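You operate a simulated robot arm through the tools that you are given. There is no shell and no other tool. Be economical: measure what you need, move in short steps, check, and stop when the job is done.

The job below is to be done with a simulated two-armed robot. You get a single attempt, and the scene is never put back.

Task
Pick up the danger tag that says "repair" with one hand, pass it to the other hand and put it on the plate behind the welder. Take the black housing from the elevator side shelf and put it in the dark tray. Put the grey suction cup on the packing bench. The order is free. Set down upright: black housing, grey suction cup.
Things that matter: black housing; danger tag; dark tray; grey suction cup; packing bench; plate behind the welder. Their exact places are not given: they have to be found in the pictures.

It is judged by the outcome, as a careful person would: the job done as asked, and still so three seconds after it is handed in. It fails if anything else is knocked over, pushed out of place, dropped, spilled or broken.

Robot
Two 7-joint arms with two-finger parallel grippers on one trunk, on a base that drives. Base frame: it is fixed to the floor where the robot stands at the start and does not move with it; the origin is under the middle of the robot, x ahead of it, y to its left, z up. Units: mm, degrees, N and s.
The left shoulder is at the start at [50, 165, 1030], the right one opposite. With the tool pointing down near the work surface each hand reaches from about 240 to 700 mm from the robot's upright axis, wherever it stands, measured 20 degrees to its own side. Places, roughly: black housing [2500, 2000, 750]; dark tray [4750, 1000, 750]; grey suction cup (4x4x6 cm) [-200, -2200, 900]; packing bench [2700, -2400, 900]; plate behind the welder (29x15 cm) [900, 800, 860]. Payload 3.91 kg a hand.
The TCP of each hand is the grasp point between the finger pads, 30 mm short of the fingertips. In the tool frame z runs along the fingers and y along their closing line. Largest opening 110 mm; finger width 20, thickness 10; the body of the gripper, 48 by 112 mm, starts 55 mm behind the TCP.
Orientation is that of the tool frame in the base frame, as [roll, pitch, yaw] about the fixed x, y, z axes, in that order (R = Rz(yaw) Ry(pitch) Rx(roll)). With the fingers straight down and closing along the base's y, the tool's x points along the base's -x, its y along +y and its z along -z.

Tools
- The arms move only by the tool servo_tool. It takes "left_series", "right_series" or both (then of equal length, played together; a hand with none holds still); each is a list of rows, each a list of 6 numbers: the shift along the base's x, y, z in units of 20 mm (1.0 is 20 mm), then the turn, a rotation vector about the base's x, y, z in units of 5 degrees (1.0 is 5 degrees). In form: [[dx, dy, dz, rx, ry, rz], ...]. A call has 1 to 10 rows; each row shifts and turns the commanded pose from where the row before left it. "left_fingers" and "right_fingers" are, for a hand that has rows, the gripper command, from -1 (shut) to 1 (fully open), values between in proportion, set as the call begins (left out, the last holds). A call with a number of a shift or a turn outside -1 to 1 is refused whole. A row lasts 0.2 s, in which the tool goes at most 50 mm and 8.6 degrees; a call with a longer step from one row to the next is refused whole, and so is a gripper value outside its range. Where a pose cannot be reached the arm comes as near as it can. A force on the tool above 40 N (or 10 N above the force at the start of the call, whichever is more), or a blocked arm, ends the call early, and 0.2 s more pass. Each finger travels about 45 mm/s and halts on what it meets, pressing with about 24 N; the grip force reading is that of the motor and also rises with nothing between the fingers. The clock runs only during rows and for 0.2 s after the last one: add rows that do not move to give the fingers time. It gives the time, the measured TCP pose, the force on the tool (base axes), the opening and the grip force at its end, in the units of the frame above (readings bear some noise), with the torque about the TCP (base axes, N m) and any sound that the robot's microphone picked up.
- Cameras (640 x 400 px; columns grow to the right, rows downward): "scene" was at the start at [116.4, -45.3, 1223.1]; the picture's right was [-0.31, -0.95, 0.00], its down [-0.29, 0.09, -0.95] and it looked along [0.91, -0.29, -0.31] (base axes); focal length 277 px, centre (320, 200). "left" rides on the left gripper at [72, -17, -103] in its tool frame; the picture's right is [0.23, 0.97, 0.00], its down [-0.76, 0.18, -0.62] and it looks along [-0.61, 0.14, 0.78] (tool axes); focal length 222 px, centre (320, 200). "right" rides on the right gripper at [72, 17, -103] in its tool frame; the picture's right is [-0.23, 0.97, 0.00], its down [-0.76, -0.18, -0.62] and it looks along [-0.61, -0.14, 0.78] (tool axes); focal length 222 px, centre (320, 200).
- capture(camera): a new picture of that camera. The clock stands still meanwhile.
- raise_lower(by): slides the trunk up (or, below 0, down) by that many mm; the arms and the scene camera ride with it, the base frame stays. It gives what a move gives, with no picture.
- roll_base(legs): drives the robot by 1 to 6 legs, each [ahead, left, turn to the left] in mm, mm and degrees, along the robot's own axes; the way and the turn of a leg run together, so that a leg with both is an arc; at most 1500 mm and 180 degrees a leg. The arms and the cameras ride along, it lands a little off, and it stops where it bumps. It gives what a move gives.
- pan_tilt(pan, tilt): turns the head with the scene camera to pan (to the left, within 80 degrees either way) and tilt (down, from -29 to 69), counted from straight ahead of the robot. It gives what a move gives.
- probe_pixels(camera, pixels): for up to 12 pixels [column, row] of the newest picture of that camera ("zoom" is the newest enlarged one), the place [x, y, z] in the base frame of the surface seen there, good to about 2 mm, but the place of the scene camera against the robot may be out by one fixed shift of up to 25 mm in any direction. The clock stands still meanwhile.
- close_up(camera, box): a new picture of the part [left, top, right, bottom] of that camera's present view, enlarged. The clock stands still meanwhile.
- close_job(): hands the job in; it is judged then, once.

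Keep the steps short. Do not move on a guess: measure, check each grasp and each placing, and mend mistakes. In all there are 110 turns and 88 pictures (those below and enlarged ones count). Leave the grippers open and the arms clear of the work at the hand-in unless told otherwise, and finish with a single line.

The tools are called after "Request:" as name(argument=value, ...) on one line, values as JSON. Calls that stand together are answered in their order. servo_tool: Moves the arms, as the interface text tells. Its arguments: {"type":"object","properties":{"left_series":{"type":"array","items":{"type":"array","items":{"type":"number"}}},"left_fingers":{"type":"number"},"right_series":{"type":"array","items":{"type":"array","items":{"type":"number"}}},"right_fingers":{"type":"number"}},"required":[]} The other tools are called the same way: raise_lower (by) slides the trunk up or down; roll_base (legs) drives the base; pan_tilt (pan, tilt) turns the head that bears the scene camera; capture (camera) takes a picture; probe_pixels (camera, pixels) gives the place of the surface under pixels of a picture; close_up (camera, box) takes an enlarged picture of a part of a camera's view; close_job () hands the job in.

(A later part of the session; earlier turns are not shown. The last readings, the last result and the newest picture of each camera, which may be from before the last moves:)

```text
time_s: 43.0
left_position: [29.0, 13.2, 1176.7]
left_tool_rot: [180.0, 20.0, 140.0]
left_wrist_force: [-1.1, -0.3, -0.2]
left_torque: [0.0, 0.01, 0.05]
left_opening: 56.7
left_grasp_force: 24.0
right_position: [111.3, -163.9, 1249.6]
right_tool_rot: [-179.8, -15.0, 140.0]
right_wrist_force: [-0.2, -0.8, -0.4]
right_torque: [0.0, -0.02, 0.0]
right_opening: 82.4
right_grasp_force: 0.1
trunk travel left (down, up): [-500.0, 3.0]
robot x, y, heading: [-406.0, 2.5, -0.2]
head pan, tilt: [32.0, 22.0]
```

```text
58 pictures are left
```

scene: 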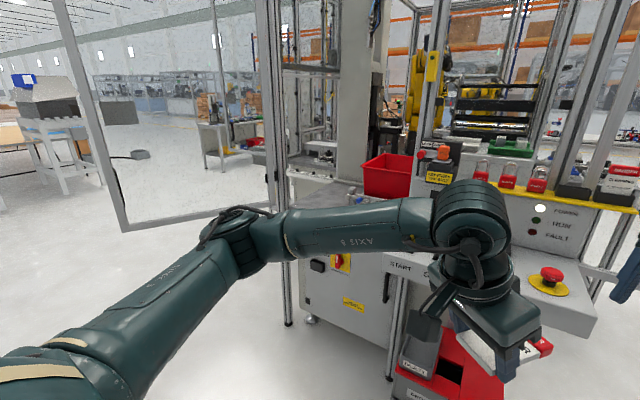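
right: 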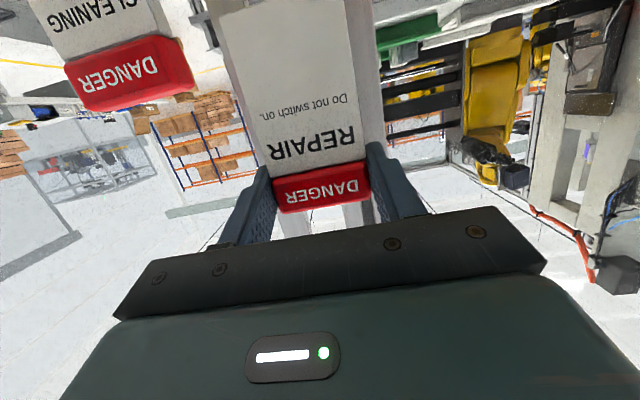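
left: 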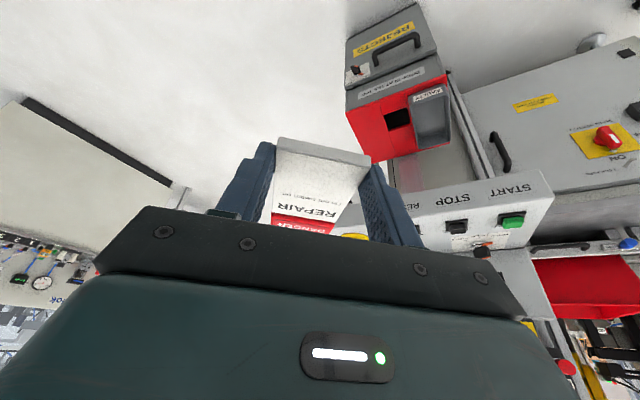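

There's an open gate panel on the left, with its post near (700,950). I'll drive sideways left, away from the console, for a clear look at the plate.

Request:
roll_base(legs=[[0, 600, 0]])

Request:
pan_tilt(pan=8, tilt=22)

Request:
capture(camera="scene")

Request:
close_up(camera="scene", box=[240, 100, 480, 250])

```text
time_s: 48.8
left_position: [31.4, 617.5, 1176.6]
left_tool_rot: [179.9, 20.0, 139.6]
left_wrist_force: [-0.3, 0.0, -0.2]
left_torque: [-0.04, 0.03, -0.01]
left_opening: 56.9
left_grasp_force: 23.8
right_position: [112.1, 439.7, 1249.2]
right_tool_rot: [-179.9, -15.0, 139.6]
right_wrist_force: [1.4, 0.2, 0.1]
right_torque: [-0.02, 0.02, -0.02]
right_opening: 82.4
right_grasp_force: 0.0
trunk travel left (down, up): [-500.0, 3.0]
robot x, y, heading: [-403.3, 604.9, -0.4]
head pan, tilt: [32.0, 22.0]
```

```text
time_s: 49.6
left_position: [31.8, 617.2, 1176.3]
left_tool_rot: [-179.9, 20.0, 139.6]
left_wrist_force: [0.1, -0.8, -0.2]
left_torque: [0.0, -0.01, -0.02]
left_opening: 57.1
left_grasp_force: 23.9
right_position: [112.9, 441.5, 1249.5]
right_tool_rot: [-179.9, -15.0, 139.6]
right_wrist_force: [0.4, 0.0, 0.2]
right_torque: [0.02, 0.04, 0.0]
right_opening: 82.5
right_grasp_force: 0.0
trunk travel left (down, up): [-500.0, 3.0]
robot x, y, heading: [-405.2, 605.9, -0.3]
head pan, tilt: [8.0, 22.0]
```

```text
57 pictures are left
```

scene: 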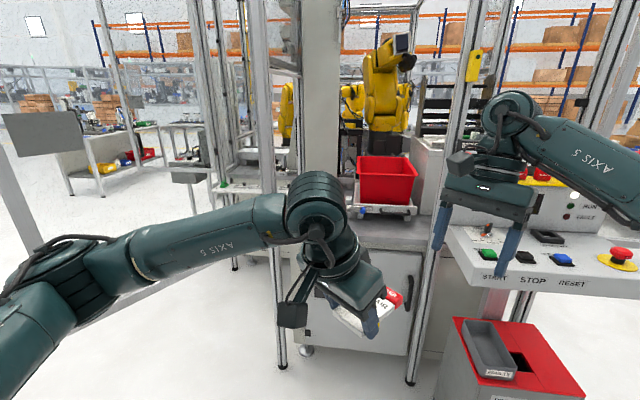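

```text
2.67 times, centred on (360, 175) of scene
```

zoom: 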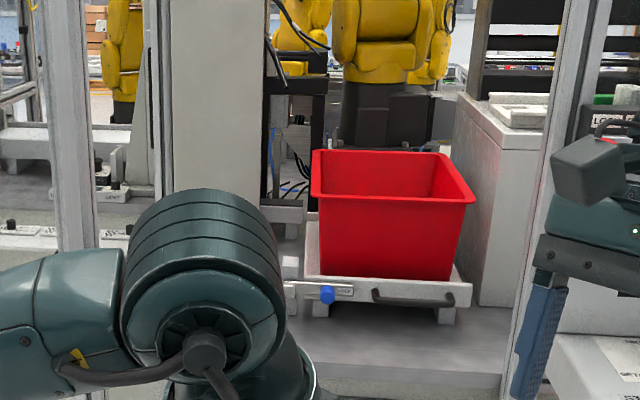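

The left arm hides the plate. I'll lower the left hand 200 mm (free space in front) and look again.

Request:
servo_tool(left_series=[[0, 0, -1, 0, 0, 0], [0, 0, -1, 0, 0, 0], [0, 0, -1, 0, 0, 0], [0, 0, -1, 0, 0, 0], [0, 0, -1, 0, 0, 0], [0, 0, -1, 0, 0, 0], [0, 0, -1, 0, 0, 0], [0, 0, -1, 0, 0, 0], [0, 0, -1, 0, 0, 0], [0, 0, -1, 0, 0, 0]], right_series=[[0, -0.5, 0, 0, 0, 0], [0, -0.5, 0, 0, 0, 0], [0, -0.5, 0, 0, 0, 0], [0, -0.5, 0, 0, 0, 0], [0, -0.5, 0, 0, 0, 0], [0, -0.5, 0, 0, 0, 0], [0, -0.5, 0, 0, 0, 0], [0, -0.5, 0, 0, 0, 0], [0, -0.5, 0, 0, 0, 0], [0, -0.5, 0, 0, 0, 0]])

Request:
close_up(camera="scene", box=[160, 100, 480, 300])

```text
time_s: 51.8
left_position: [31.2, 616.2, 977.0]
left_tool_rot: [180.0, 20.0, 139.6]
left_wrist_force: [-0.9, -0.1, 0.4]
left_torque: [0.0, 0.02, -0.01]
left_opening: 57.0
left_grasp_force: 24.0
right_position: [112.1, 340.2, 1248.5]
right_tool_rot: [-179.9, -15.1, 139.5]
right_wrist_force: [0.2, 0.0, -0.7]
right_torque: [0.01, 0.01, 0.01]
right_opening: 82.2
right_grasp_force: 0.0
trunk travel left (down, up): [-500.0, 3.0]
robot x, y, heading: [-403.3, 610.5, -0.6]
head pan, tilt: [8.0, 22.0]
```

```text
2.00 times, centred on (320, 200) of scene
```

zoom: 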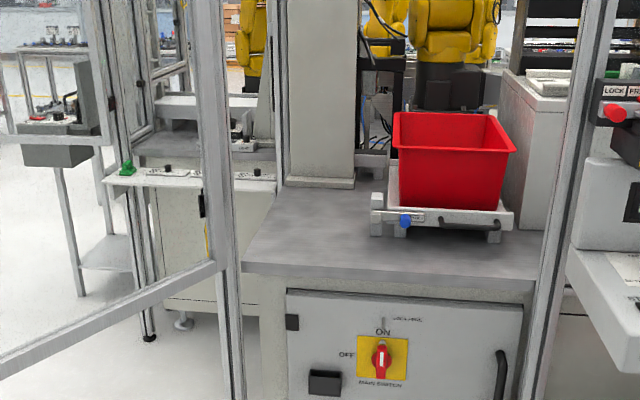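

The plate should project to about zoom (306,248), on the grey surface beside the white column. I'll enlarge that area.

Request:
close_up(camera="scene", box=[264, 170, 376, 240])

Request:
probe_pixels(camera="zoom", pixels=[[200, 340], [400, 340], [150, 250], [300, 210], [300, 170], [450, 250], [60, 330], [560, 250], [330, 100]])

```text
5.71 times, centred on (320, 205) of scene
```

zoom: 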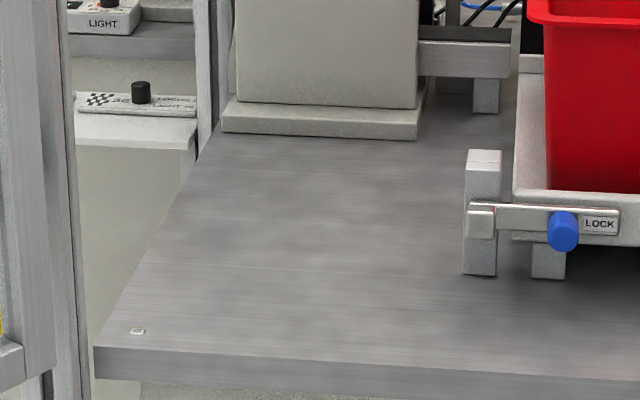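

```text
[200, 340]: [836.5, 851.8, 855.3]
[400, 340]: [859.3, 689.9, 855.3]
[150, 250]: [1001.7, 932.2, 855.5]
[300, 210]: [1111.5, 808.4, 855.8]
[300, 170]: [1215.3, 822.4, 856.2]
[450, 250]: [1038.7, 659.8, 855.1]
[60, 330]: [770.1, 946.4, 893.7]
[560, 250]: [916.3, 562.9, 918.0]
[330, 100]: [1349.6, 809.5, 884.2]
```

The grey metal top is bare around (900,800), and that is the plate; its measured z is ≈856. Next I'll lower the trunk for reach, bring the left hand back above plate height, and tuck the right hand in.

Request:
raise_lower(by=-250)

Request:
servo_tool(left_series=[[0, 0, 1, 0, 0, 0], [0, 0, 1, 0, 0, 0], [0, 0, 1, 0, 0, 0], [0, 0, 1, 0, 0, 0], [0, 0, 1, 0, 0, 0], [0, 0, 1, 0, 0, 0], [0, 0, 1, 0, 0, 0], [0, 0, 1, 0, 0, 0], [0, 0, 1, 0, 0, 0], [0, 0, 1, 0, 0, 0]], right_series=[[-1, 0, 0.8, 0, 0, 0], [-1, 0, 0.8, 0, 0, 0], [-1, 0, 0.8, 0, 0, 0], [-1, 0, 0.8, 0, 0, 0], [-1, 0, 0.8, 0, 0, 0], [-1, 0, 0.8, 0, 0, 0], [-1, 0, 0.8, 0, 0, 0], [0, 0, 0.8, 0, 0, 0], [0, 0, 0.8, 0, 0, 0], [0, 0, 0.8, 0, 0, 0]])

Request:
capture(camera="scene")

```text
time_s: 54.4
left_position: [31.9, 616.3, 727.4]
left_tool_rot: [-180.0, 19.9, 139.6]
left_wrist_force: [-0.2, 0.1, 0.1]
left_torque: [0.06, 0.0, 0.01]
left_opening: 56.8
left_grasp_force: 24.5
right_position: [111.8, 341.6, 999.4]
right_tool_rot: [180.0, -14.9, 139.6]
right_wrist_force: [0.7, -0.4, -0.3]
right_torque: [-0.03, -0.02, -0.01]
right_opening: 82.5
right_grasp_force: 0.1
trunk travel left (down, up): [-250.0, 253.0]
robot x, y, heading: [-406.4, 608.8, -0.3]
head pan, tilt: [8.0, 22.0]
```

```text
time_s: 56.6
left_position: [30.8, 615.7, 925.5]
left_tool_rot: [180.0, 20.0, 139.6]
left_wrist_force: [-0.6, -0.2, -0.2]
left_torque: [0.04, 0.02, 0.02]
left_opening: 56.9
left_grasp_force: 24.8
right_position: [-27.5, 340.8, 1160.0]
right_tool_rot: [-179.9, -15.0, 139.6]
right_wrist_force: [0.0, -0.5, -0.6]
right_torque: [0.0, -0.01, 0.02]
right_opening: 82.6
right_grasp_force: 0.1
trunk travel left (down, up): [-250.0, 253.0]
robot x, y, heading: [-401.2, 605.2, -0.6]
head pan, tilt: [8.0, 22.0]
```

```text
53 pictures are left
```

scene: 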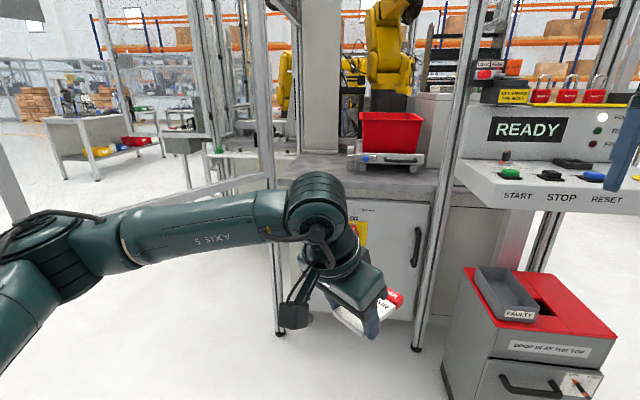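

I'll probe the posts, elbow, gate and console edge to plan the drive.

Request:
probe_pixels(camera="scene", pixels=[[268, 130], [280, 320], [440, 230], [416, 340], [40, 245], [90, 220], [180, 192], [12, 180], [465, 165], [470, 185], [445, 365], [70, 275]])

```text
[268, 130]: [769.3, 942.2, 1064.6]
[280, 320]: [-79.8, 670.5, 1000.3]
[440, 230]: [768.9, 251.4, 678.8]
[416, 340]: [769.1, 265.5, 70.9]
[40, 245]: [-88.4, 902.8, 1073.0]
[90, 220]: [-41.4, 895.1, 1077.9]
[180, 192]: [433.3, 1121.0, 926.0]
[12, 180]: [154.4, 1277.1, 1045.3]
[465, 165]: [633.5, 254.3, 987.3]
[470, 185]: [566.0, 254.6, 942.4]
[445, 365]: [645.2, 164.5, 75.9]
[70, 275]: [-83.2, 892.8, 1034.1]
```

The posts are at (769,942) and (769,265), and the gate runs back from the left one. I'll drive between them in two steps, looking in between.

Request:
roll_base(legs=[[520, 40, 0.5]])

Request:
pan_tilt(pan=25, tilt=30)

Request:
capture(camera="scene")

Request:
pan_tilt(pan=-40, tilt=30)

Request:
capture(camera="scene")

```text
time_s: 59.7
left_position: [555.9, 658.3, 924.8]
left_tool_rot: [-180.0, 19.9, 140.1]
left_wrist_force: [-0.6, 0.0, -0.3]
left_torque: [0.03, -0.01, 0.0]
left_opening: 56.7
left_grasp_force: 23.8
right_position: [498.4, 381.6, 1158.7]
right_tool_rot: [-179.8, -15.0, 140.1]
right_wrist_force: [0.1, 0.3, 0.4]
right_torque: [0.0, 0.05, 0.0]
right_opening: 82.7
right_grasp_force: 0.1
trunk travel left (down, up): [-250.0, 253.0]
robot x, y, heading: [121.2, 646.6, 0.0]
head pan, tilt: [8.0, 22.0]
```

```text
time_s: 60.5
left_position: [554.7, 657.1, 925.9]
left_tool_rot: [-180.0, 20.0, 140.2]
left_wrist_force: [-0.1, 0.5, 0.6]
left_torque: [0.01, -0.03, -0.02]
left_opening: 56.9
left_grasp_force: 24.1
right_position: [497.9, 383.6, 1160.2]
right_tool_rot: [-180.0, -14.9, 140.0]
right_wrist_force: [0.0, 0.3, -0.7]
right_torque: [0.01, -0.03, 0.0]
right_opening: 82.5
right_grasp_force: 0.0
trunk travel left (down, up): [-250.0, 253.0]
robot x, y, heading: [117.1, 646.1, 0.2]
head pan, tilt: [25.0, 30.0]
```

```text
52 pictures are left
```

scene: 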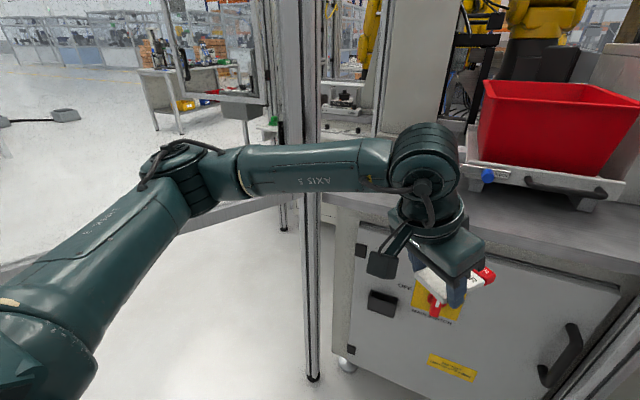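

```text
time_s: 61.8
left_position: [555.9, 657.1, 924.8]
left_tool_rot: [180.0, 19.9, 140.1]
left_wrist_force: [-0.1, 0.4, -0.1]
left_torque: [0.01, 0.01, -0.01]
left_opening: 56.8
left_grasp_force: 23.9
right_position: [498.0, 382.0, 1159.9]
right_tool_rot: [-179.9, -15.0, 140.1]
right_wrist_force: [0.5, 1.0, 0.1]
right_torque: [0.01, 0.0, 0.01]
right_opening: 82.5
right_grasp_force: 0.0
trunk travel left (down, up): [-250.0, 253.0]
robot x, y, heading: [120.9, 647.8, 0.0]
head pan, tilt: [-40.0, 30.0]
```

```text
51 pictures are left
```

scene: 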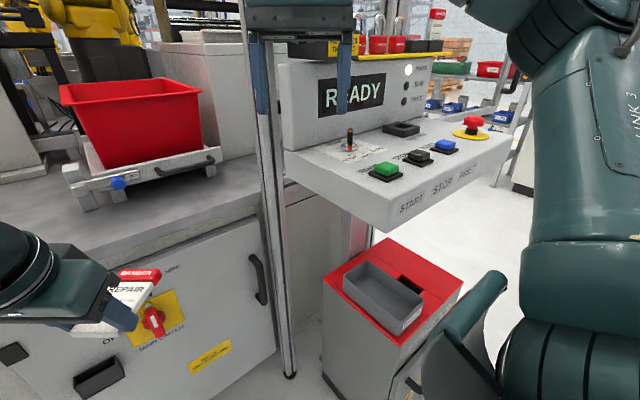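

It's clear so far. I'll pull the right hand in a bit more, away from the right post, and then drive the last 190 mm.

Request:
servo_tool(right_series=[[-1, 0.5, 0, 0, 0, 0], [-1, 0.5, 0, 0, 0, 0], [-1, 0.5, 0, 0, 0, 0], [-1, 0.5, 0, 0, 0, 0]])

Request:
roll_base(legs=[[185, 0, 0]])

Request:
pan_tilt(pan=22, tilt=35)

Request:
capture(camera="scene")

Request:
capture(camera="left")

```text
time_s: 62.8
left_position: [555.3, 658.4, 925.3]
left_tool_rot: [180.0, 20.0, 140.1]
left_wrist_force: [-0.4, -0.5, -1.0]
left_torque: [0.01, 0.0, -0.02]
left_opening: 56.6
left_grasp_force: 24.5
right_position: [417.9, 422.1, 1159.5]
right_tool_rot: [-179.9, -15.0, 139.9]
right_wrist_force: [0.4, 0.0, 0.0]
right_torque: [0.01, 0.0, 0.02]
right_opening: 82.5
right_grasp_force: 0.1
trunk travel left (down, up): [-250.0, 253.0]
robot x, y, heading: [123.7, 649.3, 0.1]
head pan, tilt: [-40.0, 30.0]
```

```text
time_s: 64.4
left_position: [710.6, 649.1, 935.4]
left_tool_rot: [178.5, 20.3, 140.8]
left_wrist_force: [1.0, 0.6, -0.1]
left_torque: [0.01, 0.0, 0.0]
left_opening: 56.9
left_grasp_force: 24.7
right_position: [570.6, 410.6, 1164.4]
right_tool_rot: [178.6, -14.6, 141.3]
right_wrist_force: [0.0, 0.5, -0.1]
right_torque: [0.02, -0.01, 0.01]
right_opening: 82.5
right_grasp_force: 0.0
trunk travel left (down, up): [-250.0, 253.0]
robot x, y, heading: [284.0, 639.5, 0.8]
head pan, tilt: [-40.0, 30.0]
stopped in leg 1: the robot was blocked; the commanded pose is now the measured one
```

```text
time_s: 65.7
left_position: [709.4, 648.9, 936.7]
left_tool_rot: [178.4, 20.4, 140.5]
left_wrist_force: [0.0, -0.1, -0.2]
left_torque: [-0.03, 0.0, -0.01]
left_opening: 57.0
left_grasp_force: 24.3
right_position: [569.0, 408.8, 1164.8]
right_tool_rot: [178.4, -14.5, 141.2]
right_wrist_force: [-0.6, 0.0, -0.7]
right_torque: [0.0, 0.01, 0.01]
right_opening: 82.6
right_grasp_force: 0.0
trunk travel left (down, up): [-250.0, 253.0]
robot x, y, heading: [288.0, 637.6, 0.8]
head pan, tilt: [22.0, 35.0]
```

```text
50 pictures are left
```

scene: 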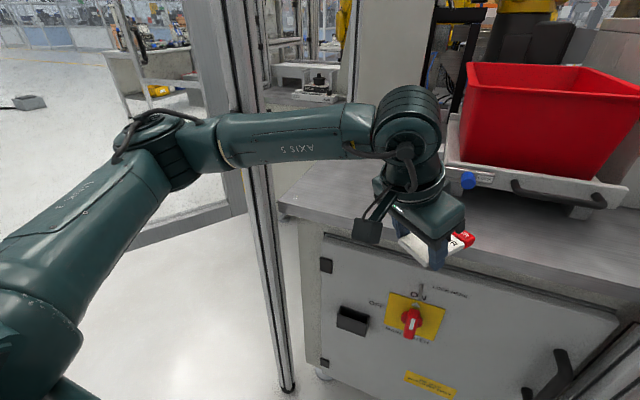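

```text
49 pictures are left
```

left: 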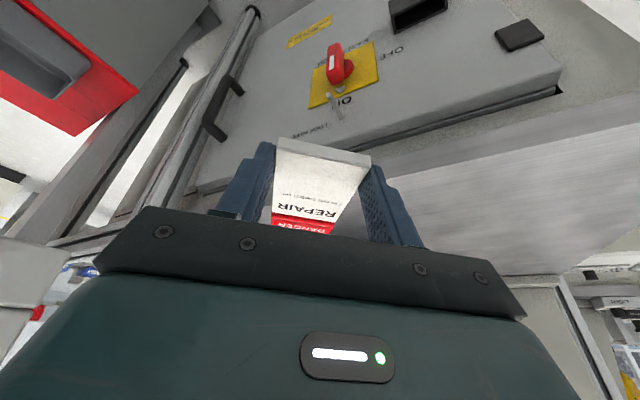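

The base bumped and tilted slightly. I'll back off 40 mm right away and look to the right and down for the contact.

Request:
roll_base(legs=[[-45, 0, 0]])

Request:
pan_tilt(pan=-35, tilt=45)

Request:
capture(camera="scene")

```text
time_s: 66.6
left_position: [679.8, 657.6, 924.9]
left_tool_rot: [-179.9, 19.9, 141.2]
left_wrist_force: [0.5, 0.0, 0.2]
left_torque: [0.01, -0.01, 0.0]
left_opening: 56.8
left_grasp_force: 23.6
right_position: [543.2, 422.3, 1160.7]
right_tool_rot: [179.8, -15.0, 140.8]
right_wrist_force: [0.7, 0.2, 0.5]
right_torque: [0.0, 0.0, 0.03]
right_opening: 82.6
right_grasp_force: 0.0
trunk travel left (down, up): [-250.0, 253.0]
robot x, y, heading: [247.5, 640.1, 0.8]
head pan, tilt: [22.0, 35.0]
```

```text
time_s: 67.9
left_position: [679.6, 658.3, 923.6]
left_tool_rot: [-179.9, 19.8, 141.2]
left_wrist_force: [0.1, 0.0, -0.7]
left_torque: [0.04, 0.04, 0.02]
left_opening: 56.8
left_grasp_force: 23.9
right_position: [543.9, 421.0, 1160.6]
right_tool_rot: [179.9, -15.0, 140.7]
right_wrist_force: [0.3, 0.1, -0.2]
right_torque: [-0.04, -0.03, 0.02]
right_opening: 82.6
right_grasp_force: 0.0
trunk travel left (down, up): [-250.0, 253.0]
robot x, y, heading: [243.4, 639.1, 0.5]
head pan, tilt: [-35.0, 45.0]
```

```text
48 pictures are left
```

scene: 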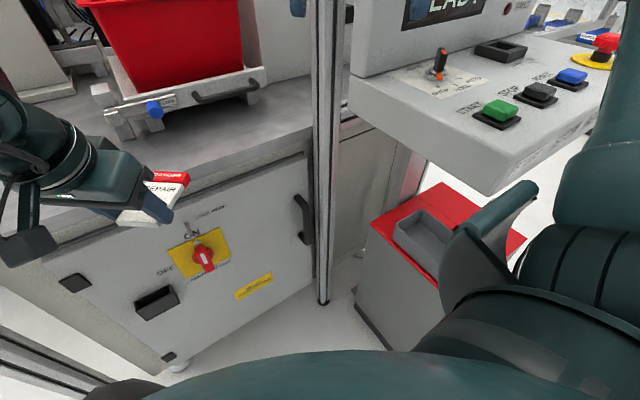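

Request:
probe_pixels(camera="scene", pixels=[[20, 345], [60, 375], [120, 390], [510, 205], [480, 260], [500, 180], [600, 200], [400, 230], [380, 260], [180, 365], [345, 100], [560, 300]])

Request:
pan_tilt(pan=10, tilt=69)

Request:
capture(camera="scene")

```text
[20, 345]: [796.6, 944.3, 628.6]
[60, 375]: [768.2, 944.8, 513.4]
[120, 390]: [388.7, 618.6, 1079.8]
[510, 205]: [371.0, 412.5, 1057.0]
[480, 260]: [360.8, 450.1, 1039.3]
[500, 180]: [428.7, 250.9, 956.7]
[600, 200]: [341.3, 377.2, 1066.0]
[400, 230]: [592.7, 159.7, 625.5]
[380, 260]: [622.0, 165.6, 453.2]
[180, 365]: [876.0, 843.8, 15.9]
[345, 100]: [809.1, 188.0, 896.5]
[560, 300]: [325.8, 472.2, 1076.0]
```

```text
time_s: 69.0
left_position: [680.2, 659.2, 924.1]
left_tool_rot: [-179.9, 19.8, 141.1]
left_wrist_force: [-0.2, -0.6, -0.6]
left_torque: [0.02, 0.01, -0.03]
left_opening: 56.8
left_grasp_force: 24.2
right_position: [543.4, 421.7, 1161.1]
right_tool_rot: [179.9, -15.0, 140.8]
right_wrist_force: [0.0, -0.4, 0.4]
right_torque: [0.02, -0.02, -0.01]
right_opening: 82.5
right_grasp_force: 0.0
trunk travel left (down, up): [-250.0, 253.0]
robot x, y, heading: [244.4, 639.6, 0.7]
head pan, tilt: [10.0, 68.8]
```

```text
47 pictures are left
```

scene: 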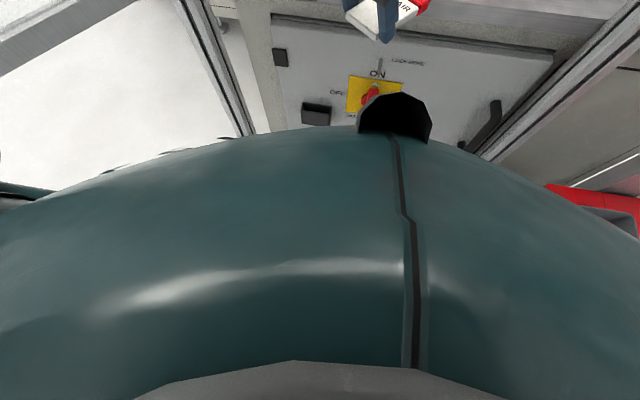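

The left elbow has most likely touched the gate panel, since it's at y≈1040 near x≈620. I'll shift right 45 mm and then reach from here instead; the target is about 650 mm from the axis.

Request:
roll_base(legs=[[0, -45, -0.7]])

Request:
pan_tilt(pan=22, tilt=30)

Request:
servo_tool(left_series=[[1, 0.5, 0, 0, 0, 0], [1, 0.5, 0, 0, 0, 0], [1, 0.5, 0, 0, 0, 0], [1, 0.5, 0, 0, 0, 0], [1, 0.5, 0, 0, 0, 0]])

Request:
capture(camera="scene")

```text
time_s: 70.1
left_position: [681.7, 608.4, 923.7]
left_tool_rot: [-179.8, 19.7, 140.5]
left_wrist_force: [-0.5, -0.1, 0.6]
left_torque: [0.0, 0.03, -0.01]
left_opening: 56.9
left_grasp_force: 24.0
right_position: [542.9, 373.4, 1160.3]
right_tool_rot: [179.9, -15.0, 140.1]
right_wrist_force: [0.1, -0.1, 0.2]
right_torque: [0.0, -0.01, -0.01]
right_opening: 82.4
right_grasp_force: 0.0
trunk travel left (down, up): [-250.0, 253.0]
robot x, y, heading: [244.8, 597.4, -0.1]
head pan, tilt: [10.0, 68.8]
```

```text
time_s: 71.1
left_position: [681.5, 609.9, 922.8]
left_tool_rot: [-179.6, 19.8, 140.6]
left_wrist_force: [0.7, 0.6, 0.0]
left_torque: [0.01, -0.02, -0.03]
left_opening: 57.4
left_grasp_force: 23.9
right_position: [543.1, 373.7, 1161.1]
right_tool_rot: [180.0, -15.1, 140.1]
right_wrist_force: [-0.4, -0.4, -0.2]
right_torque: [0.01, 0.01, 0.0]
right_opening: 82.6
right_grasp_force: 0.1
trunk travel left (down, up): [-250.0, 253.0]
robot x, y, heading: [243.3, 600.9, 0.3]
head pan, tilt: [22.0, 30.0]
```

```text
time_s: 72.3
left_position: [781.9, 662.0, 923.3]
left_tool_rot: [-179.8, 19.7, 140.7]
left_wrist_force: [0.2, -0.2, -0.2]
left_torque: [0.01, 0.0, 0.0]
left_opening: 57.2
left_grasp_force: 23.8
right_position: [543.4, 374.4, 1160.3]
right_tool_rot: [-180.0, -15.0, 140.1]
right_wrist_force: [-0.1, -0.6, 1.0]
right_torque: [0.0, -0.03, -0.01]
right_opening: 82.5
right_grasp_force: 0.0
trunk travel left (down, up): [-250.0, 253.0]
robot x, y, heading: [245.0, 596.7, -0.1]
head pan, tilt: [22.0, 30.0]
```

```text
46 pictures are left
```

scene: 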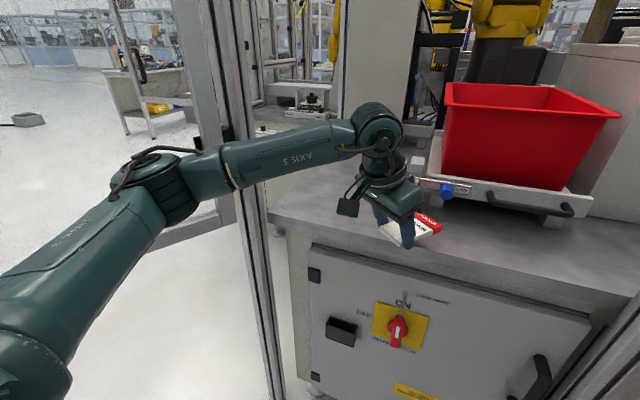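

The forearm runs near the left post, so I'll probe for clearances.

Request:
probe_pixels(camera="scene", pixels=[[165, 175], [150, 165], [215, 165], [290, 155], [340, 150], [375, 125], [250, 220], [230, 100], [440, 205], [300, 215], [420, 260]])

```text
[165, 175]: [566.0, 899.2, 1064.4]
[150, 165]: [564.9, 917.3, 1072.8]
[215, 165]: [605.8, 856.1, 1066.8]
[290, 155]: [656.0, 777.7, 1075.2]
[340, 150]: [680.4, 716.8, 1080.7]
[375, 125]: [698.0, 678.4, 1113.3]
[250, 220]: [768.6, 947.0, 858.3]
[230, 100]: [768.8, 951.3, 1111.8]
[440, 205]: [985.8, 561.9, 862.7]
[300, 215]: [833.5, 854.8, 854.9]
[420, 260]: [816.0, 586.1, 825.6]
```

Clearance to the post stays about 50 mm. I'll move over the plate at TCP ≈(867,793).

Request:
servo_tool(left_series=[[0.7, 0.8, 0, 0, 0, 0], [0.7, 0.8, 0, 0, 0, 0], [0.7, 0.8, 0, 0, 0, 0], [0.7, 0.8, 0, 0, 0, 0], [0.7, 0.8, 0, 0, 0, 0], [0.7, 0.8, 0, 0, 0, 0], [0, 0.8, 0, 0, 0, 0], [0, 0.8, 0, 0, 0, 0]])

Request:
capture(camera="scene")

Request:
capture(camera="left")

```text
time_s: 74.1
left_position: [839.8, 725.5, 922.5]
left_tool_rot: [-179.6, 19.8, 140.9]
left_wrist_force: [0.0, 0.5, 0.9]
left_torque: [-0.01, 0.01, -0.02]
left_opening: 57.0
left_grasp_force: 24.5
left hand out of reach, approached as far as the arm can: row 5, 6, 7, 8
right_position: [542.3, 373.1, 1161.3]
right_tool_rot: [180.0, -14.9, 140.1]
right_wrist_force: [0.1, 0.0, -0.2]
right_torque: [-0.01, -0.01, 0.01]
right_opening: 82.3
right_grasp_force: 0.2
trunk travel left (down, up): [-250.0, 253.0]
robot x, y, heading: [246.4, 601.2, 0.2]
head pan, tilt: [22.0, 30.0]
```

```text
45 pictures are left
```

scene: 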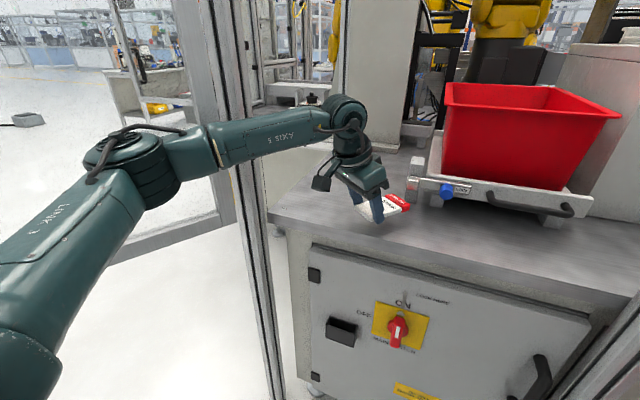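

```text
44 pictures are left
```

left: 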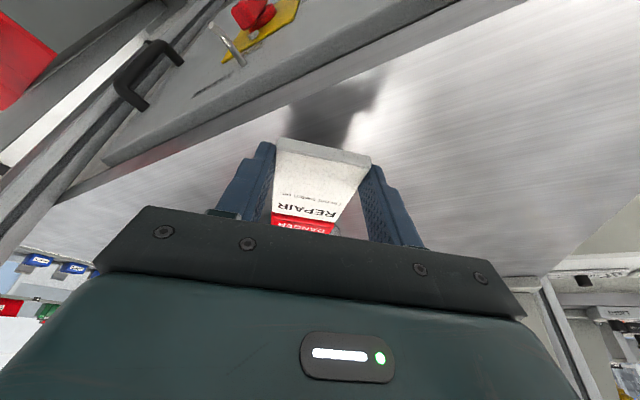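

It's limited by yaw. Turning the hand 30° back towards yaw 170 should free the reach, and then I'll continue.

Request:
servo_tool(left_series=[[0, 0, 0, 0, 0, 1], [0, 0, 0, 0, 0, 1], [0, 0, 0, 0, 0, 1], [0, 0, 0, 0, 0, 1], [0, 0, 0, 0, 0, 1], [0, 0, 0, 0, 0, 1], [0.4, 1, 0, 0, 0, 0], [0.4, 1, 0, 0, 0, 0], [0.2, 1, 0, 0, 0, 0]])

Request:
capture(camera="left")

```text
time_s: 76.1
left_position: [859.7, 784.8, 922.7]
left_tool_rot: [-179.7, 19.8, 170.7]
left_wrist_force: [1.0, -1.0, -0.7]
left_torque: [0.0, 0.02, 0.03]
left_opening: 56.8
left_grasp_force: 23.9
right_position: [543.0, 374.7, 1159.9]
right_tool_rot: [-179.9, -15.0, 140.1]
right_wrist_force: [0.0, -0.1, -0.4]
right_torque: [0.01, -0.01, -0.01]
right_opening: 82.4
right_grasp_force: 0.0
trunk travel left (down, up): [-250.0, 253.0]
robot x, y, heading: [242.9, 592.9, 0.1]
head pan, tilt: [22.0, 30.0]
```

```text
43 pictures are left
```

left: 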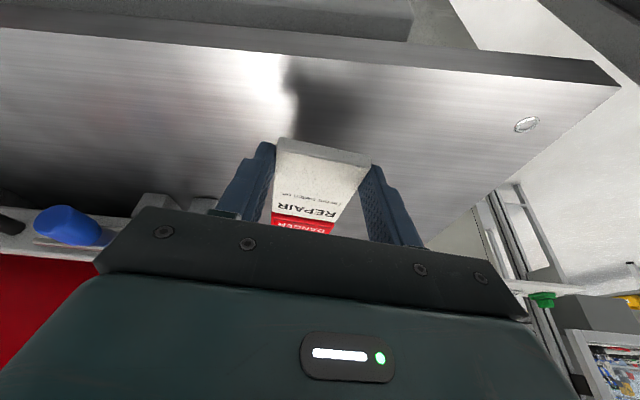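

It's in place over the plate. I'll measure the plate height and the tag with the left camera.

Request:
probe_pixels(camera="left", pixels=[[350, 90], [470, 150], [200, 110], [480, 70], [325, 150], [300, 200], [340, 200], [310, 170]])

```text
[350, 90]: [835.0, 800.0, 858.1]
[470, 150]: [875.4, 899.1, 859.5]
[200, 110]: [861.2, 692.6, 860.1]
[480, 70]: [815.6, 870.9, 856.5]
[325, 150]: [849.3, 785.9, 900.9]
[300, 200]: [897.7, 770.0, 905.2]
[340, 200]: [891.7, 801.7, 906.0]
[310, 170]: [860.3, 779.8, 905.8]
```

The plate is at z=859 and the tag's underside at ≈897. I'll lower 27 mm with a slight tip so the red end comes down first, and then check.

Request:
servo_tool(left_series=[[0, 0, -0.5, 0, 0.25, 0], [0, 0, -0.45, 0, 0.25, 0], [0, 0, -0.4, 0, 0.25, 0], [0, 0, 0, 0, 0, 0]])

Request:
capture(camera="left")

Request:
probe_pixels(camera="left", pixels=[[300, 205], [325, 150], [310, 170], [240, 130], [420, 150]])

```text
time_s: 77.1
left_position: [858.0, 785.6, 898.5]
left_tool_rot: [-179.1, 16.2, 170.8]
left_wrist_force: [0.7, 1.2, 3.9]
left_torque: [0.06, -0.46, 0.0]
left_opening: 57.0
left_grasp_force: 23.9
right_position: [544.0, 374.0, 1160.0]
right_tool_rot: [-180.0, -15.1, 140.2]
right_wrist_force: [-0.3, -0.4, 0.6]
right_torque: [0.02, 0.01, 0.0]
right_opening: 82.3
right_grasp_force: 0.0
trunk travel left (down, up): [-250.0, 253.0]
robot x, y, heading: [246.5, 598.3, 0.3]
head pan, tilt: [22.0, 30.0]
```

```text
42 pictures are left
```

left: 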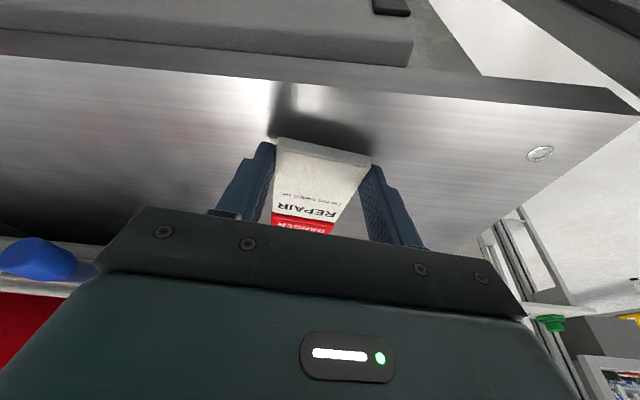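

```text
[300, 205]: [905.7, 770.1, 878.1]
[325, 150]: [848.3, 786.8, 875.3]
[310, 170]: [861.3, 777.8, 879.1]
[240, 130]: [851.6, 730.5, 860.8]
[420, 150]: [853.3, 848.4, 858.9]
```

The red end touches the plate (3.9 N) and the white end is about 10 mm up. I'll level down another 5 mm and release.

Request:
servo_tool(left_series=[[0, 0, -0.15, 0, -0.3, 0], [0, 0, -0.12, 0, -0.3, 0], [0, 0, 0, 0, 0, 0]])

Request:
servo_tool(left_series=[[0, 0, 0, 0, 0, 0], [0, 0, 0, 0, 0, 0], [0, 0, 0, 0, 0, 0], [0, 0, 0, 0, 0, 0]], left_fingers=0.45)

Request:
capture(camera="left")

```text
time_s: 77.9
left_position: [856.8, 785.7, 891.2]
left_tool_rot: [-179.6, 19.2, 170.6]
left_wrist_force: [-1.4, -0.3, 5.9]
left_torque: [0.09, -0.5, 0.03]
left_opening: 57.0
left_grasp_force: 24.4
right_position: [542.8, 373.9, 1160.4]
right_tool_rot: [-179.9, -15.0, 140.1]
right_wrist_force: [0.4, -0.7, -0.1]
right_torque: [-0.03, 0.02, -0.02]
right_opening: 82.4
right_grasp_force: 0.1
trunk travel left (down, up): [-250.0, 253.0]
robot x, y, heading: [243.7, 596.7, 0.1]
head pan, tilt: [22.0, 30.0]
```

```text
time_s: 78.9
left_position: [857.4, 784.7, 890.9]
left_tool_rot: [-179.5, 19.0, 170.6]
left_wrist_force: [-0.4, -3.5, 4.2]
left_torque: [0.08, 0.0, 0.02]
left_opening: 78.1
left_grasp_force: 0.1
right_position: [543.3, 373.3, 1159.4]
right_tool_rot: [-179.9, -15.1, 140.2]
right_wrist_force: [-0.1, -0.2, 0.7]
right_torque: [-0.01, 0.03, 0.0]
right_opening: 82.4
right_grasp_force: 0.1
trunk travel left (down, up): [-250.0, 253.0]
robot x, y, heading: [247.7, 594.5, 0.0]
head pan, tilt: [22.0, 30.0]
```

```text
41 pictures are left
```

left: 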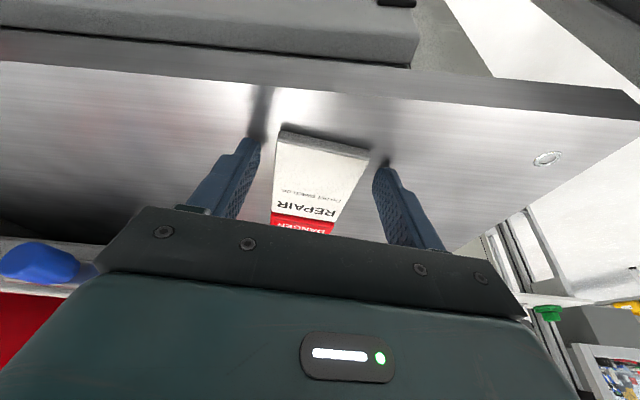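

The tag lies flat. I'll retreat along the hand's axis and draw back.

Request:
servo_tool(left_series=[[-0.33, 0.05, 0.94, 0, 0, 0], [-0.33, 0.05, 0.94, 0, 0, 0], [-0.33, 0.05, 0.94, 0, 0, 0], [-0.33, 0.05, 0.94, 0, 0, 0], [-0.8, -0.8, 0, 0, 0, 0], [-0.8, -0.8, 0, 0, 0, 0], [-0.8, -0.8, 0, 0, 0, 0], [-0.8, -0.8, 0, 0, 0, 0], [-0.8, -0.8, 0, 0, 0, 0]])

Request:
roll_base(legs=[[-700, 0, 0]])

Request:
pan_tilt(pan=10, tilt=18)

Request:
capture(camera="scene")

```text
time_s: 80.9
left_position: [750.2, 707.7, 966.0]
left_tool_rot: [-179.6, 19.1, 170.7]
left_wrist_force: [-0.4, 0.1, -0.6]
left_torque: [-0.01, -0.02, -0.02]
left_opening: 79.9
left_grasp_force: 0.0
right_position: [543.4, 373.4, 1160.6]
right_tool_rot: [-180.0, -15.0, 140.1]
right_wrist_force: [1.0, -0.5, -0.4]
right_torque: [0.02, -0.04, 0.0]
right_opening: 82.3
right_grasp_force: 0.0
trunk travel left (down, up): [-250.0, 253.0]
robot x, y, heading: [249.9, 597.4, -0.2]
head pan, tilt: [22.0, 30.0]
```

```text
time_s: 84.8
left_position: [50.2, 704.9, 966.3]
left_tool_rot: [-179.6, 19.0, 170.0]
left_wrist_force: [0.0, -0.2, 0.1]
left_torque: [0.0, 0.02, 0.0]
left_opening: 79.8
left_grasp_force: 0.0
right_position: [-160.9, 372.7, 1161.0]
right_tool_rot: [180.0, -15.0, 139.5]
right_wrist_force: [0.2, 0.0, 0.3]
right_torque: [-0.02, 0.01, 0.01]
right_opening: 82.5
right_grasp_force: 0.0
trunk travel left (down, up): [-250.0, 253.0]
robot x, y, heading: [-457.0, 598.5, -0.6]
head pan, tilt: [22.0, 30.0]
```

```text
time_s: 85.5
left_position: [51.0, 705.0, 966.2]
left_tool_rot: [-179.6, 19.0, 170.0]
left_wrist_force: [-0.5, -0.2, 0.5]
left_torque: [-0.03, -0.01, 0.02]
left_opening: 79.8
left_grasp_force: 0.0
right_position: [-161.4, 373.6, 1159.7]
right_tool_rot: [-179.9, -15.0, 139.5]
right_wrist_force: [-0.2, -0.2, 0.4]
right_torque: [-0.03, 0.0, 0.01]
right_opening: 82.5
right_grasp_force: 0.0
trunk travel left (down, up): [-250.0, 253.0]
robot x, y, heading: [-453.6, 601.4, -0.7]
head pan, tilt: [10.0, 18.0]
```

```text
40 pictures are left
```

scene: 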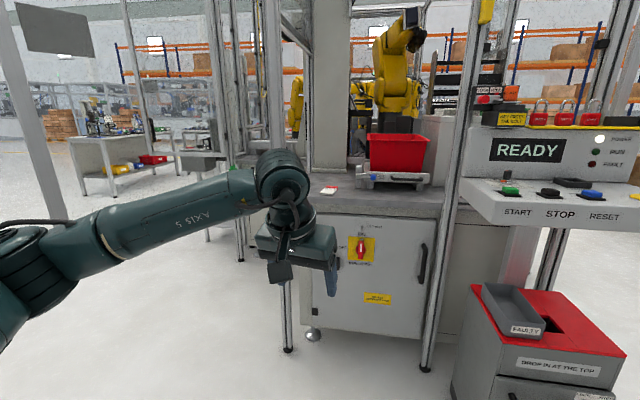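

The tag lies on the plate. Next is the suction cup. I'll neutralise the hands, turn right 90° and drive towards the bench to the south.

Request:
servo_tool(left_series=[[-0.5, -0.5, 0.5, 0, 0.95, 0.5], [-0.5, -0.5, 0.5, 0, 0.95, 0.5], [-0.5, -0.5, 0.5, 0, 0.95, 0.5], [-0.5, -0.5, 0.5, 0, 0.95, 0.5], [0, 0, 0, 0, 0, 0], [0, 0, 0, 0, 0, 0], [0, 0, 0, 0, 0, 0], [0, 0, 0, 0, 0, 0], [0, 0, 0, 0, 0, 0]], right_series=[[0, -0.3, 0, 0, 0, 1], [0, -0.3, 0, 0, 0, 1], [0, -0.3, 0, 0, 0, 1], [0, -0.3, 0, 0, 0, 1], [0, -0.3, 0, 0, 0, 1], [0, -0.3, 0, 0, 0, 1], [0, -0.3, 0, 0, -1, 1], [0, -0.3, 0, 0, -1, 1], [0, 0, 0, 0, -1, 0]])

Request:
roll_base(legs=[[0, 0, -90], [1000, 300, 0]])

Request:
pan_tilt(pan=0, tilt=18)

Request:
capture(camera="scene")

```text
time_s: 87.5
left_position: [9.1, 664.5, 1007.0]
left_tool_rot: [-178.0, 0.1, -179.7]
left_wrist_force: [0.2, 0.7, -0.4]
left_torque: [0.02, 0.0, -0.03]
left_opening: 79.8
left_grasp_force: 0.1
right_position: [-161.6, 324.9, 1159.6]
right_tool_rot: [179.1, 0.0, 179.7]
right_wrist_force: [-0.3, 0.3, 0.5]
right_torque: [0.0, -0.03, -0.01]
right_opening: 82.6
right_grasp_force: 0.0
trunk travel left (down, up): [-250.0, 253.0]
robot x, y, heading: [-455.7, 602.7, -0.4]
head pan, tilt: [10.0, 18.0]
```

```text
time_s: 96.6
left_position: [-88.6, -842.2, 1006.0]
left_tool_rot: [-178.0, 0.2, 91.0]
left_wrist_force: [0.6, 0.4, -0.2]
left_torque: [-0.01, 0.03, 0.0]
left_opening: 79.8
left_grasp_force: 0.0
right_position: [-430.6, -673.7, 1160.7]
right_tool_rot: [179.0, -0.1, 90.3]
right_wrist_force: [0.4, -0.1, 0.5]
right_torque: [0.01, 0.03, -0.02]
right_opening: 82.5
right_grasp_force: 0.1
trunk travel left (down, up): [-250.0, 253.0]
robot x, y, heading: [-160.3, -379.8, -90.1]
head pan, tilt: [10.0, 18.0]
```

```text
time_s: 97.3
left_position: [-87.3, -840.6, 1007.1]
left_tool_rot: [-178.0, 0.0, 91.1]
left_wrist_force: [0.0, -1.0, -0.7]
left_torque: [0.04, 0.0, 0.0]
left_opening: 80.0
left_grasp_force: 0.0
right_position: [-430.6, -676.1, 1161.1]
right_tool_rot: [179.0, -0.1, 90.3]
right_wrist_force: [0.1, 0.4, 0.7]
right_torque: [0.01, -0.04, 0.0]
right_opening: 82.4
right_grasp_force: 0.0
trunk travel left (down, up): [-250.0, 253.0]
robot x, y, heading: [-158.7, -375.3, -89.8]
head pan, tilt: [0.0, 18.0]
```

```text
39 pictures are left
```

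scene: 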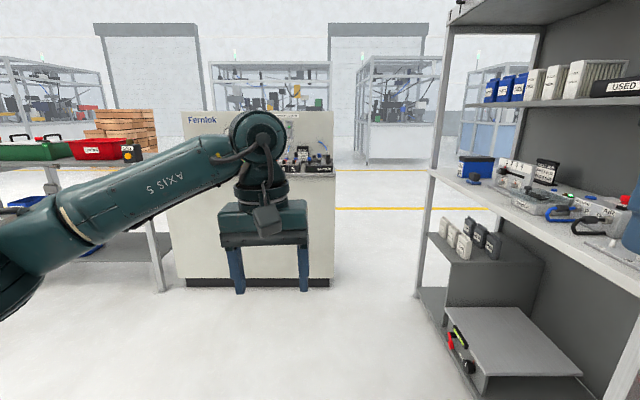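

Request:
close_up(camera="scene", box=[170, 100, 350, 212])

Request:
probe_pixels(camera="scene", pixels=[[315, 170], [330, 175], [325, 285], [190, 285], [165, 250], [440, 170], [420, 290], [620, 360], [300, 155], [330, 165], [640, 200]])

```text
3.56 times, centred on (260, 156) of scene
```

zoom: 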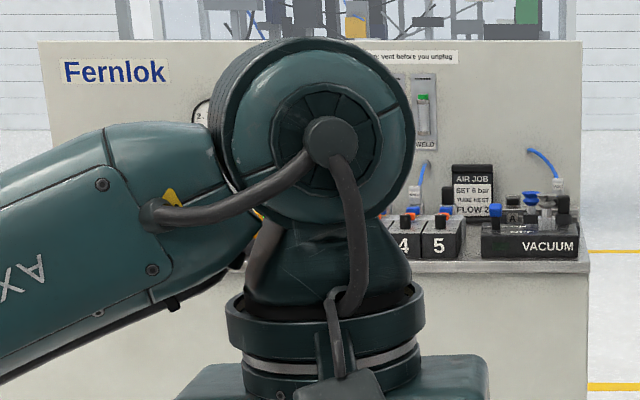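

```text
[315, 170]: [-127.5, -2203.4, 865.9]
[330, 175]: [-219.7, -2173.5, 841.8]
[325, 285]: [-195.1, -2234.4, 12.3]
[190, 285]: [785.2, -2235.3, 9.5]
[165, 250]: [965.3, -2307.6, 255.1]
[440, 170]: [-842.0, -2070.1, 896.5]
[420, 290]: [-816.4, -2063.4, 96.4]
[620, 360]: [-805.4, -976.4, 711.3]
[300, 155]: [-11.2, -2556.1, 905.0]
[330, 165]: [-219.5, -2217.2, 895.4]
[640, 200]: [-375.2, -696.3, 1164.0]
```

The cup should be in the "VACUUM" rack at about x −110 to −220, y≈−2200. I'll drive closer.

Request:
roll_base(legs=[[1130, 100, 0]])

Request:
pan_tilt(pan=-12, tilt=28)

Request:
capture(camera="scene")

```text
time_s: 103.2
left_position: [21.8, -1988.1, 1006.2]
left_tool_rot: [-178.0, 0.1, 91.4]
left_wrist_force: [-0.2, -0.2, -0.2]
left_torque: [-0.02, 0.02, 0.01]
left_opening: 79.8
left_grasp_force: 0.0
right_position: [-320.3, -1822.7, 1159.5]
right_tool_rot: [178.9, -0.1, 90.8]
right_wrist_force: [0.2, 0.3, 0.3]
right_torque: [-0.01, -0.02, 0.0]
right_opening: 82.5
right_grasp_force: 0.1
trunk travel left (down, up): [-250.0, 253.0]
robot x, y, heading: [-49.1, -1523.4, -89.6]
head pan, tilt: [0.0, 18.0]
```

```text
time_s: 103.9
left_position: [23.1, -1987.3, 1007.0]
left_tool_rot: [-177.9, 0.0, 91.4]
left_wrist_force: [-0.7, 0.5, 0.0]
left_torque: [-0.04, -0.01, 0.02]
left_opening: 79.6
left_grasp_force: 0.1
right_position: [-321.1, -1823.4, 1161.1]
right_tool_rot: [178.9, -0.1, 90.6]
right_wrist_force: [-0.1, 0.7, -0.6]
right_torque: [0.01, -0.03, 0.04]
right_opening: 82.6
right_grasp_force: 0.1
trunk travel left (down, up): [-250.0, 253.0]
robot x, y, heading: [-50.2, -1520.8, -89.4]
head pan, tilt: [-12.0, 28.0]
```

```text
37 pictures are left
```

scene: 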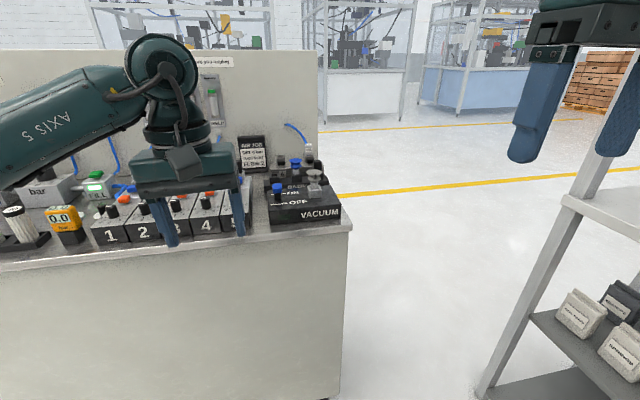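

Request:
close_up(camera="scene", box=[245, 135, 357, 235])

```text
4.00 times, centred on (301, 185) of scene
```

zoom: 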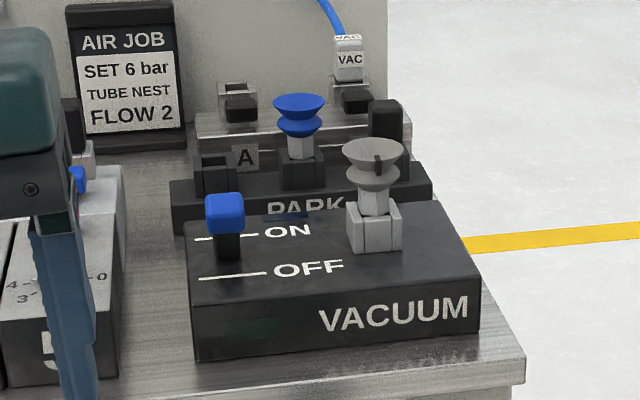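

Request:
probe_pixels(camera="zoom", pixels=[[375, 143], [375, 165], [375, 200], [375, 225], [375, 245], [346, 160], [402, 160], [350, 230], [400, 230], [300, 260], [225, 210], [385, 110]])

Request:
servo_tool(right_series=[[0.6, -0.9, -0.2, 0, 0, 0], [0.6, -0.9, -0.2, 0, 0, 0], [0.6, -0.9, -0.2, 0, 0, 0], [0.6, -0.9, -0.2, 0, 0, 0], [0.6, -0.9, -0.2, 0, 0, 0], [0.6, -0.9, -0.2, 0, 0, 0], [0.6, -0.9, -0.2, 0, 0, 0], [0.6, -0.9, -0.2, 0, 0, 0], [0.6, -0.9, -0.2, 0, 0, 0], [0.6, -0.9, -0.2, 0, 0, 0]])

Request:
capture(camera="right")

```text
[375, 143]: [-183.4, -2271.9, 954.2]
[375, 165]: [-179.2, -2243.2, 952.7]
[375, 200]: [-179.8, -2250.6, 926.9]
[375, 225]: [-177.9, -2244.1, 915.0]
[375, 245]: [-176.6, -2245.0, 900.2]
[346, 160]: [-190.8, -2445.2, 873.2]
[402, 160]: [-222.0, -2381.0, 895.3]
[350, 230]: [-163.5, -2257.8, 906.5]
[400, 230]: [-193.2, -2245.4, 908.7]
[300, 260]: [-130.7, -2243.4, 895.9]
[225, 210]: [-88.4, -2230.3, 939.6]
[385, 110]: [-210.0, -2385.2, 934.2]
```

```text
time_s: 106.1
left_position: [21.9, -1987.5, 1006.5]
left_tool_rot: [-177.9, 0.1, 91.5]
left_wrist_force: [0.0, -0.6, -0.1]
left_torque: [0.0, 0.01, 0.0]
left_opening: 79.6
left_grasp_force: 0.0
right_position: [-200.7, -2002.8, 1120.0]
right_tool_rot: [179.0, -0.1, 90.7]
right_wrist_force: [-0.3, 0.0, 0.4]
right_torque: [-0.01, 0.02, 0.01]
right_opening: 82.8
right_grasp_force: 0.1
trunk travel left (down, up): [-250.0, 253.0]
robot x, y, heading: [-55.0, -1524.2, -89.5]
head pan, tilt: [-12.0, 28.0]
```

```text
35 pictures are left
```

right: 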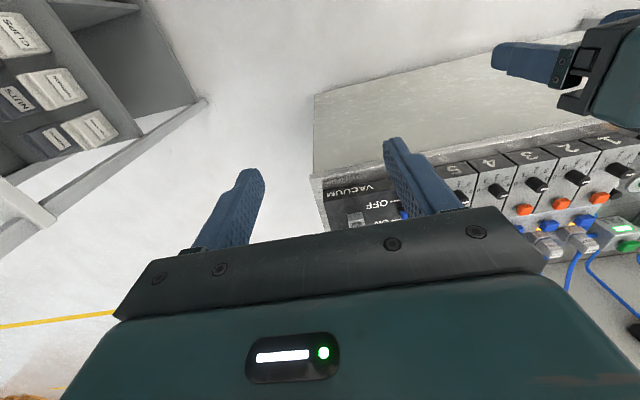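

The grey cup stands on the vacuum box: top ≈955, box top ≈896, so it's 60 mm tall with its block base. I'll drive 130 mm closer and then look with the right hand camera.

Request:
roll_base(legs=[[130, 0, 0]])

Request:
servo_tool(right_series=[[0.1, -0.9, 0, 0, 0, 0], [0.1, -0.9, 0, 0, 0, 0], [0.1, -0.9, 0, 0, 0, 0], [0.1, -0.5, 0, 0, 0, 0], [0, 0, 0, 0, 0, 0]], right_fingers=0.45)

Request:
capture(camera="right")

```text
time_s: 107.4
left_position: [22.8, -2114.9, 1006.6]
left_tool_rot: [-178.1, 0.1, 91.3]
left_wrist_force: [-0.3, 0.1, -1.1]
left_torque: [0.0, -0.02, 0.01]
left_opening: 79.9
left_grasp_force: 0.1
right_position: [-199.6, -2129.0, 1121.6]
right_tool_rot: [179.0, -0.1, 90.6]
right_wrist_force: [0.3, 0.2, -0.2]
right_torque: [0.02, 0.0, -0.04]
right_opening: 82.6
right_grasp_force: 0.1
trunk travel left (down, up): [-250.0, 253.0]
robot x, y, heading: [-52.4, -1649.1, -89.5]
head pan, tilt: [-12.0, 28.0]
```

```text
time_s: 108.6
left_position: [23.1, -2115.3, 1006.6]
left_tool_rot: [-178.0, 0.0, 91.3]
left_wrist_force: [0.7, 0.7, -0.2]
left_torque: [-0.01, 0.0, -0.01]
left_opening: 79.6
left_grasp_force: 0.0
right_position: [-192.1, -2194.5, 1121.7]
right_tool_rot: [179.0, -0.1, 90.6]
right_wrist_force: [0.7, -0.8, 1.1]
right_torque: [-0.02, -0.02, 0.01]
right_opening: 79.9
right_grasp_force: 0.1
trunk travel left (down, up): [-250.0, 253.0]
robot x, y, heading: [-50.1, -1654.2, -89.6]
head pan, tilt: [-12.0, 28.0]
```

```text
34 pictures are left
```

right: 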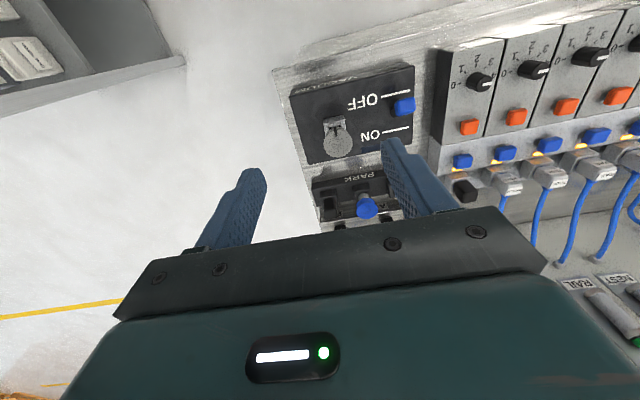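

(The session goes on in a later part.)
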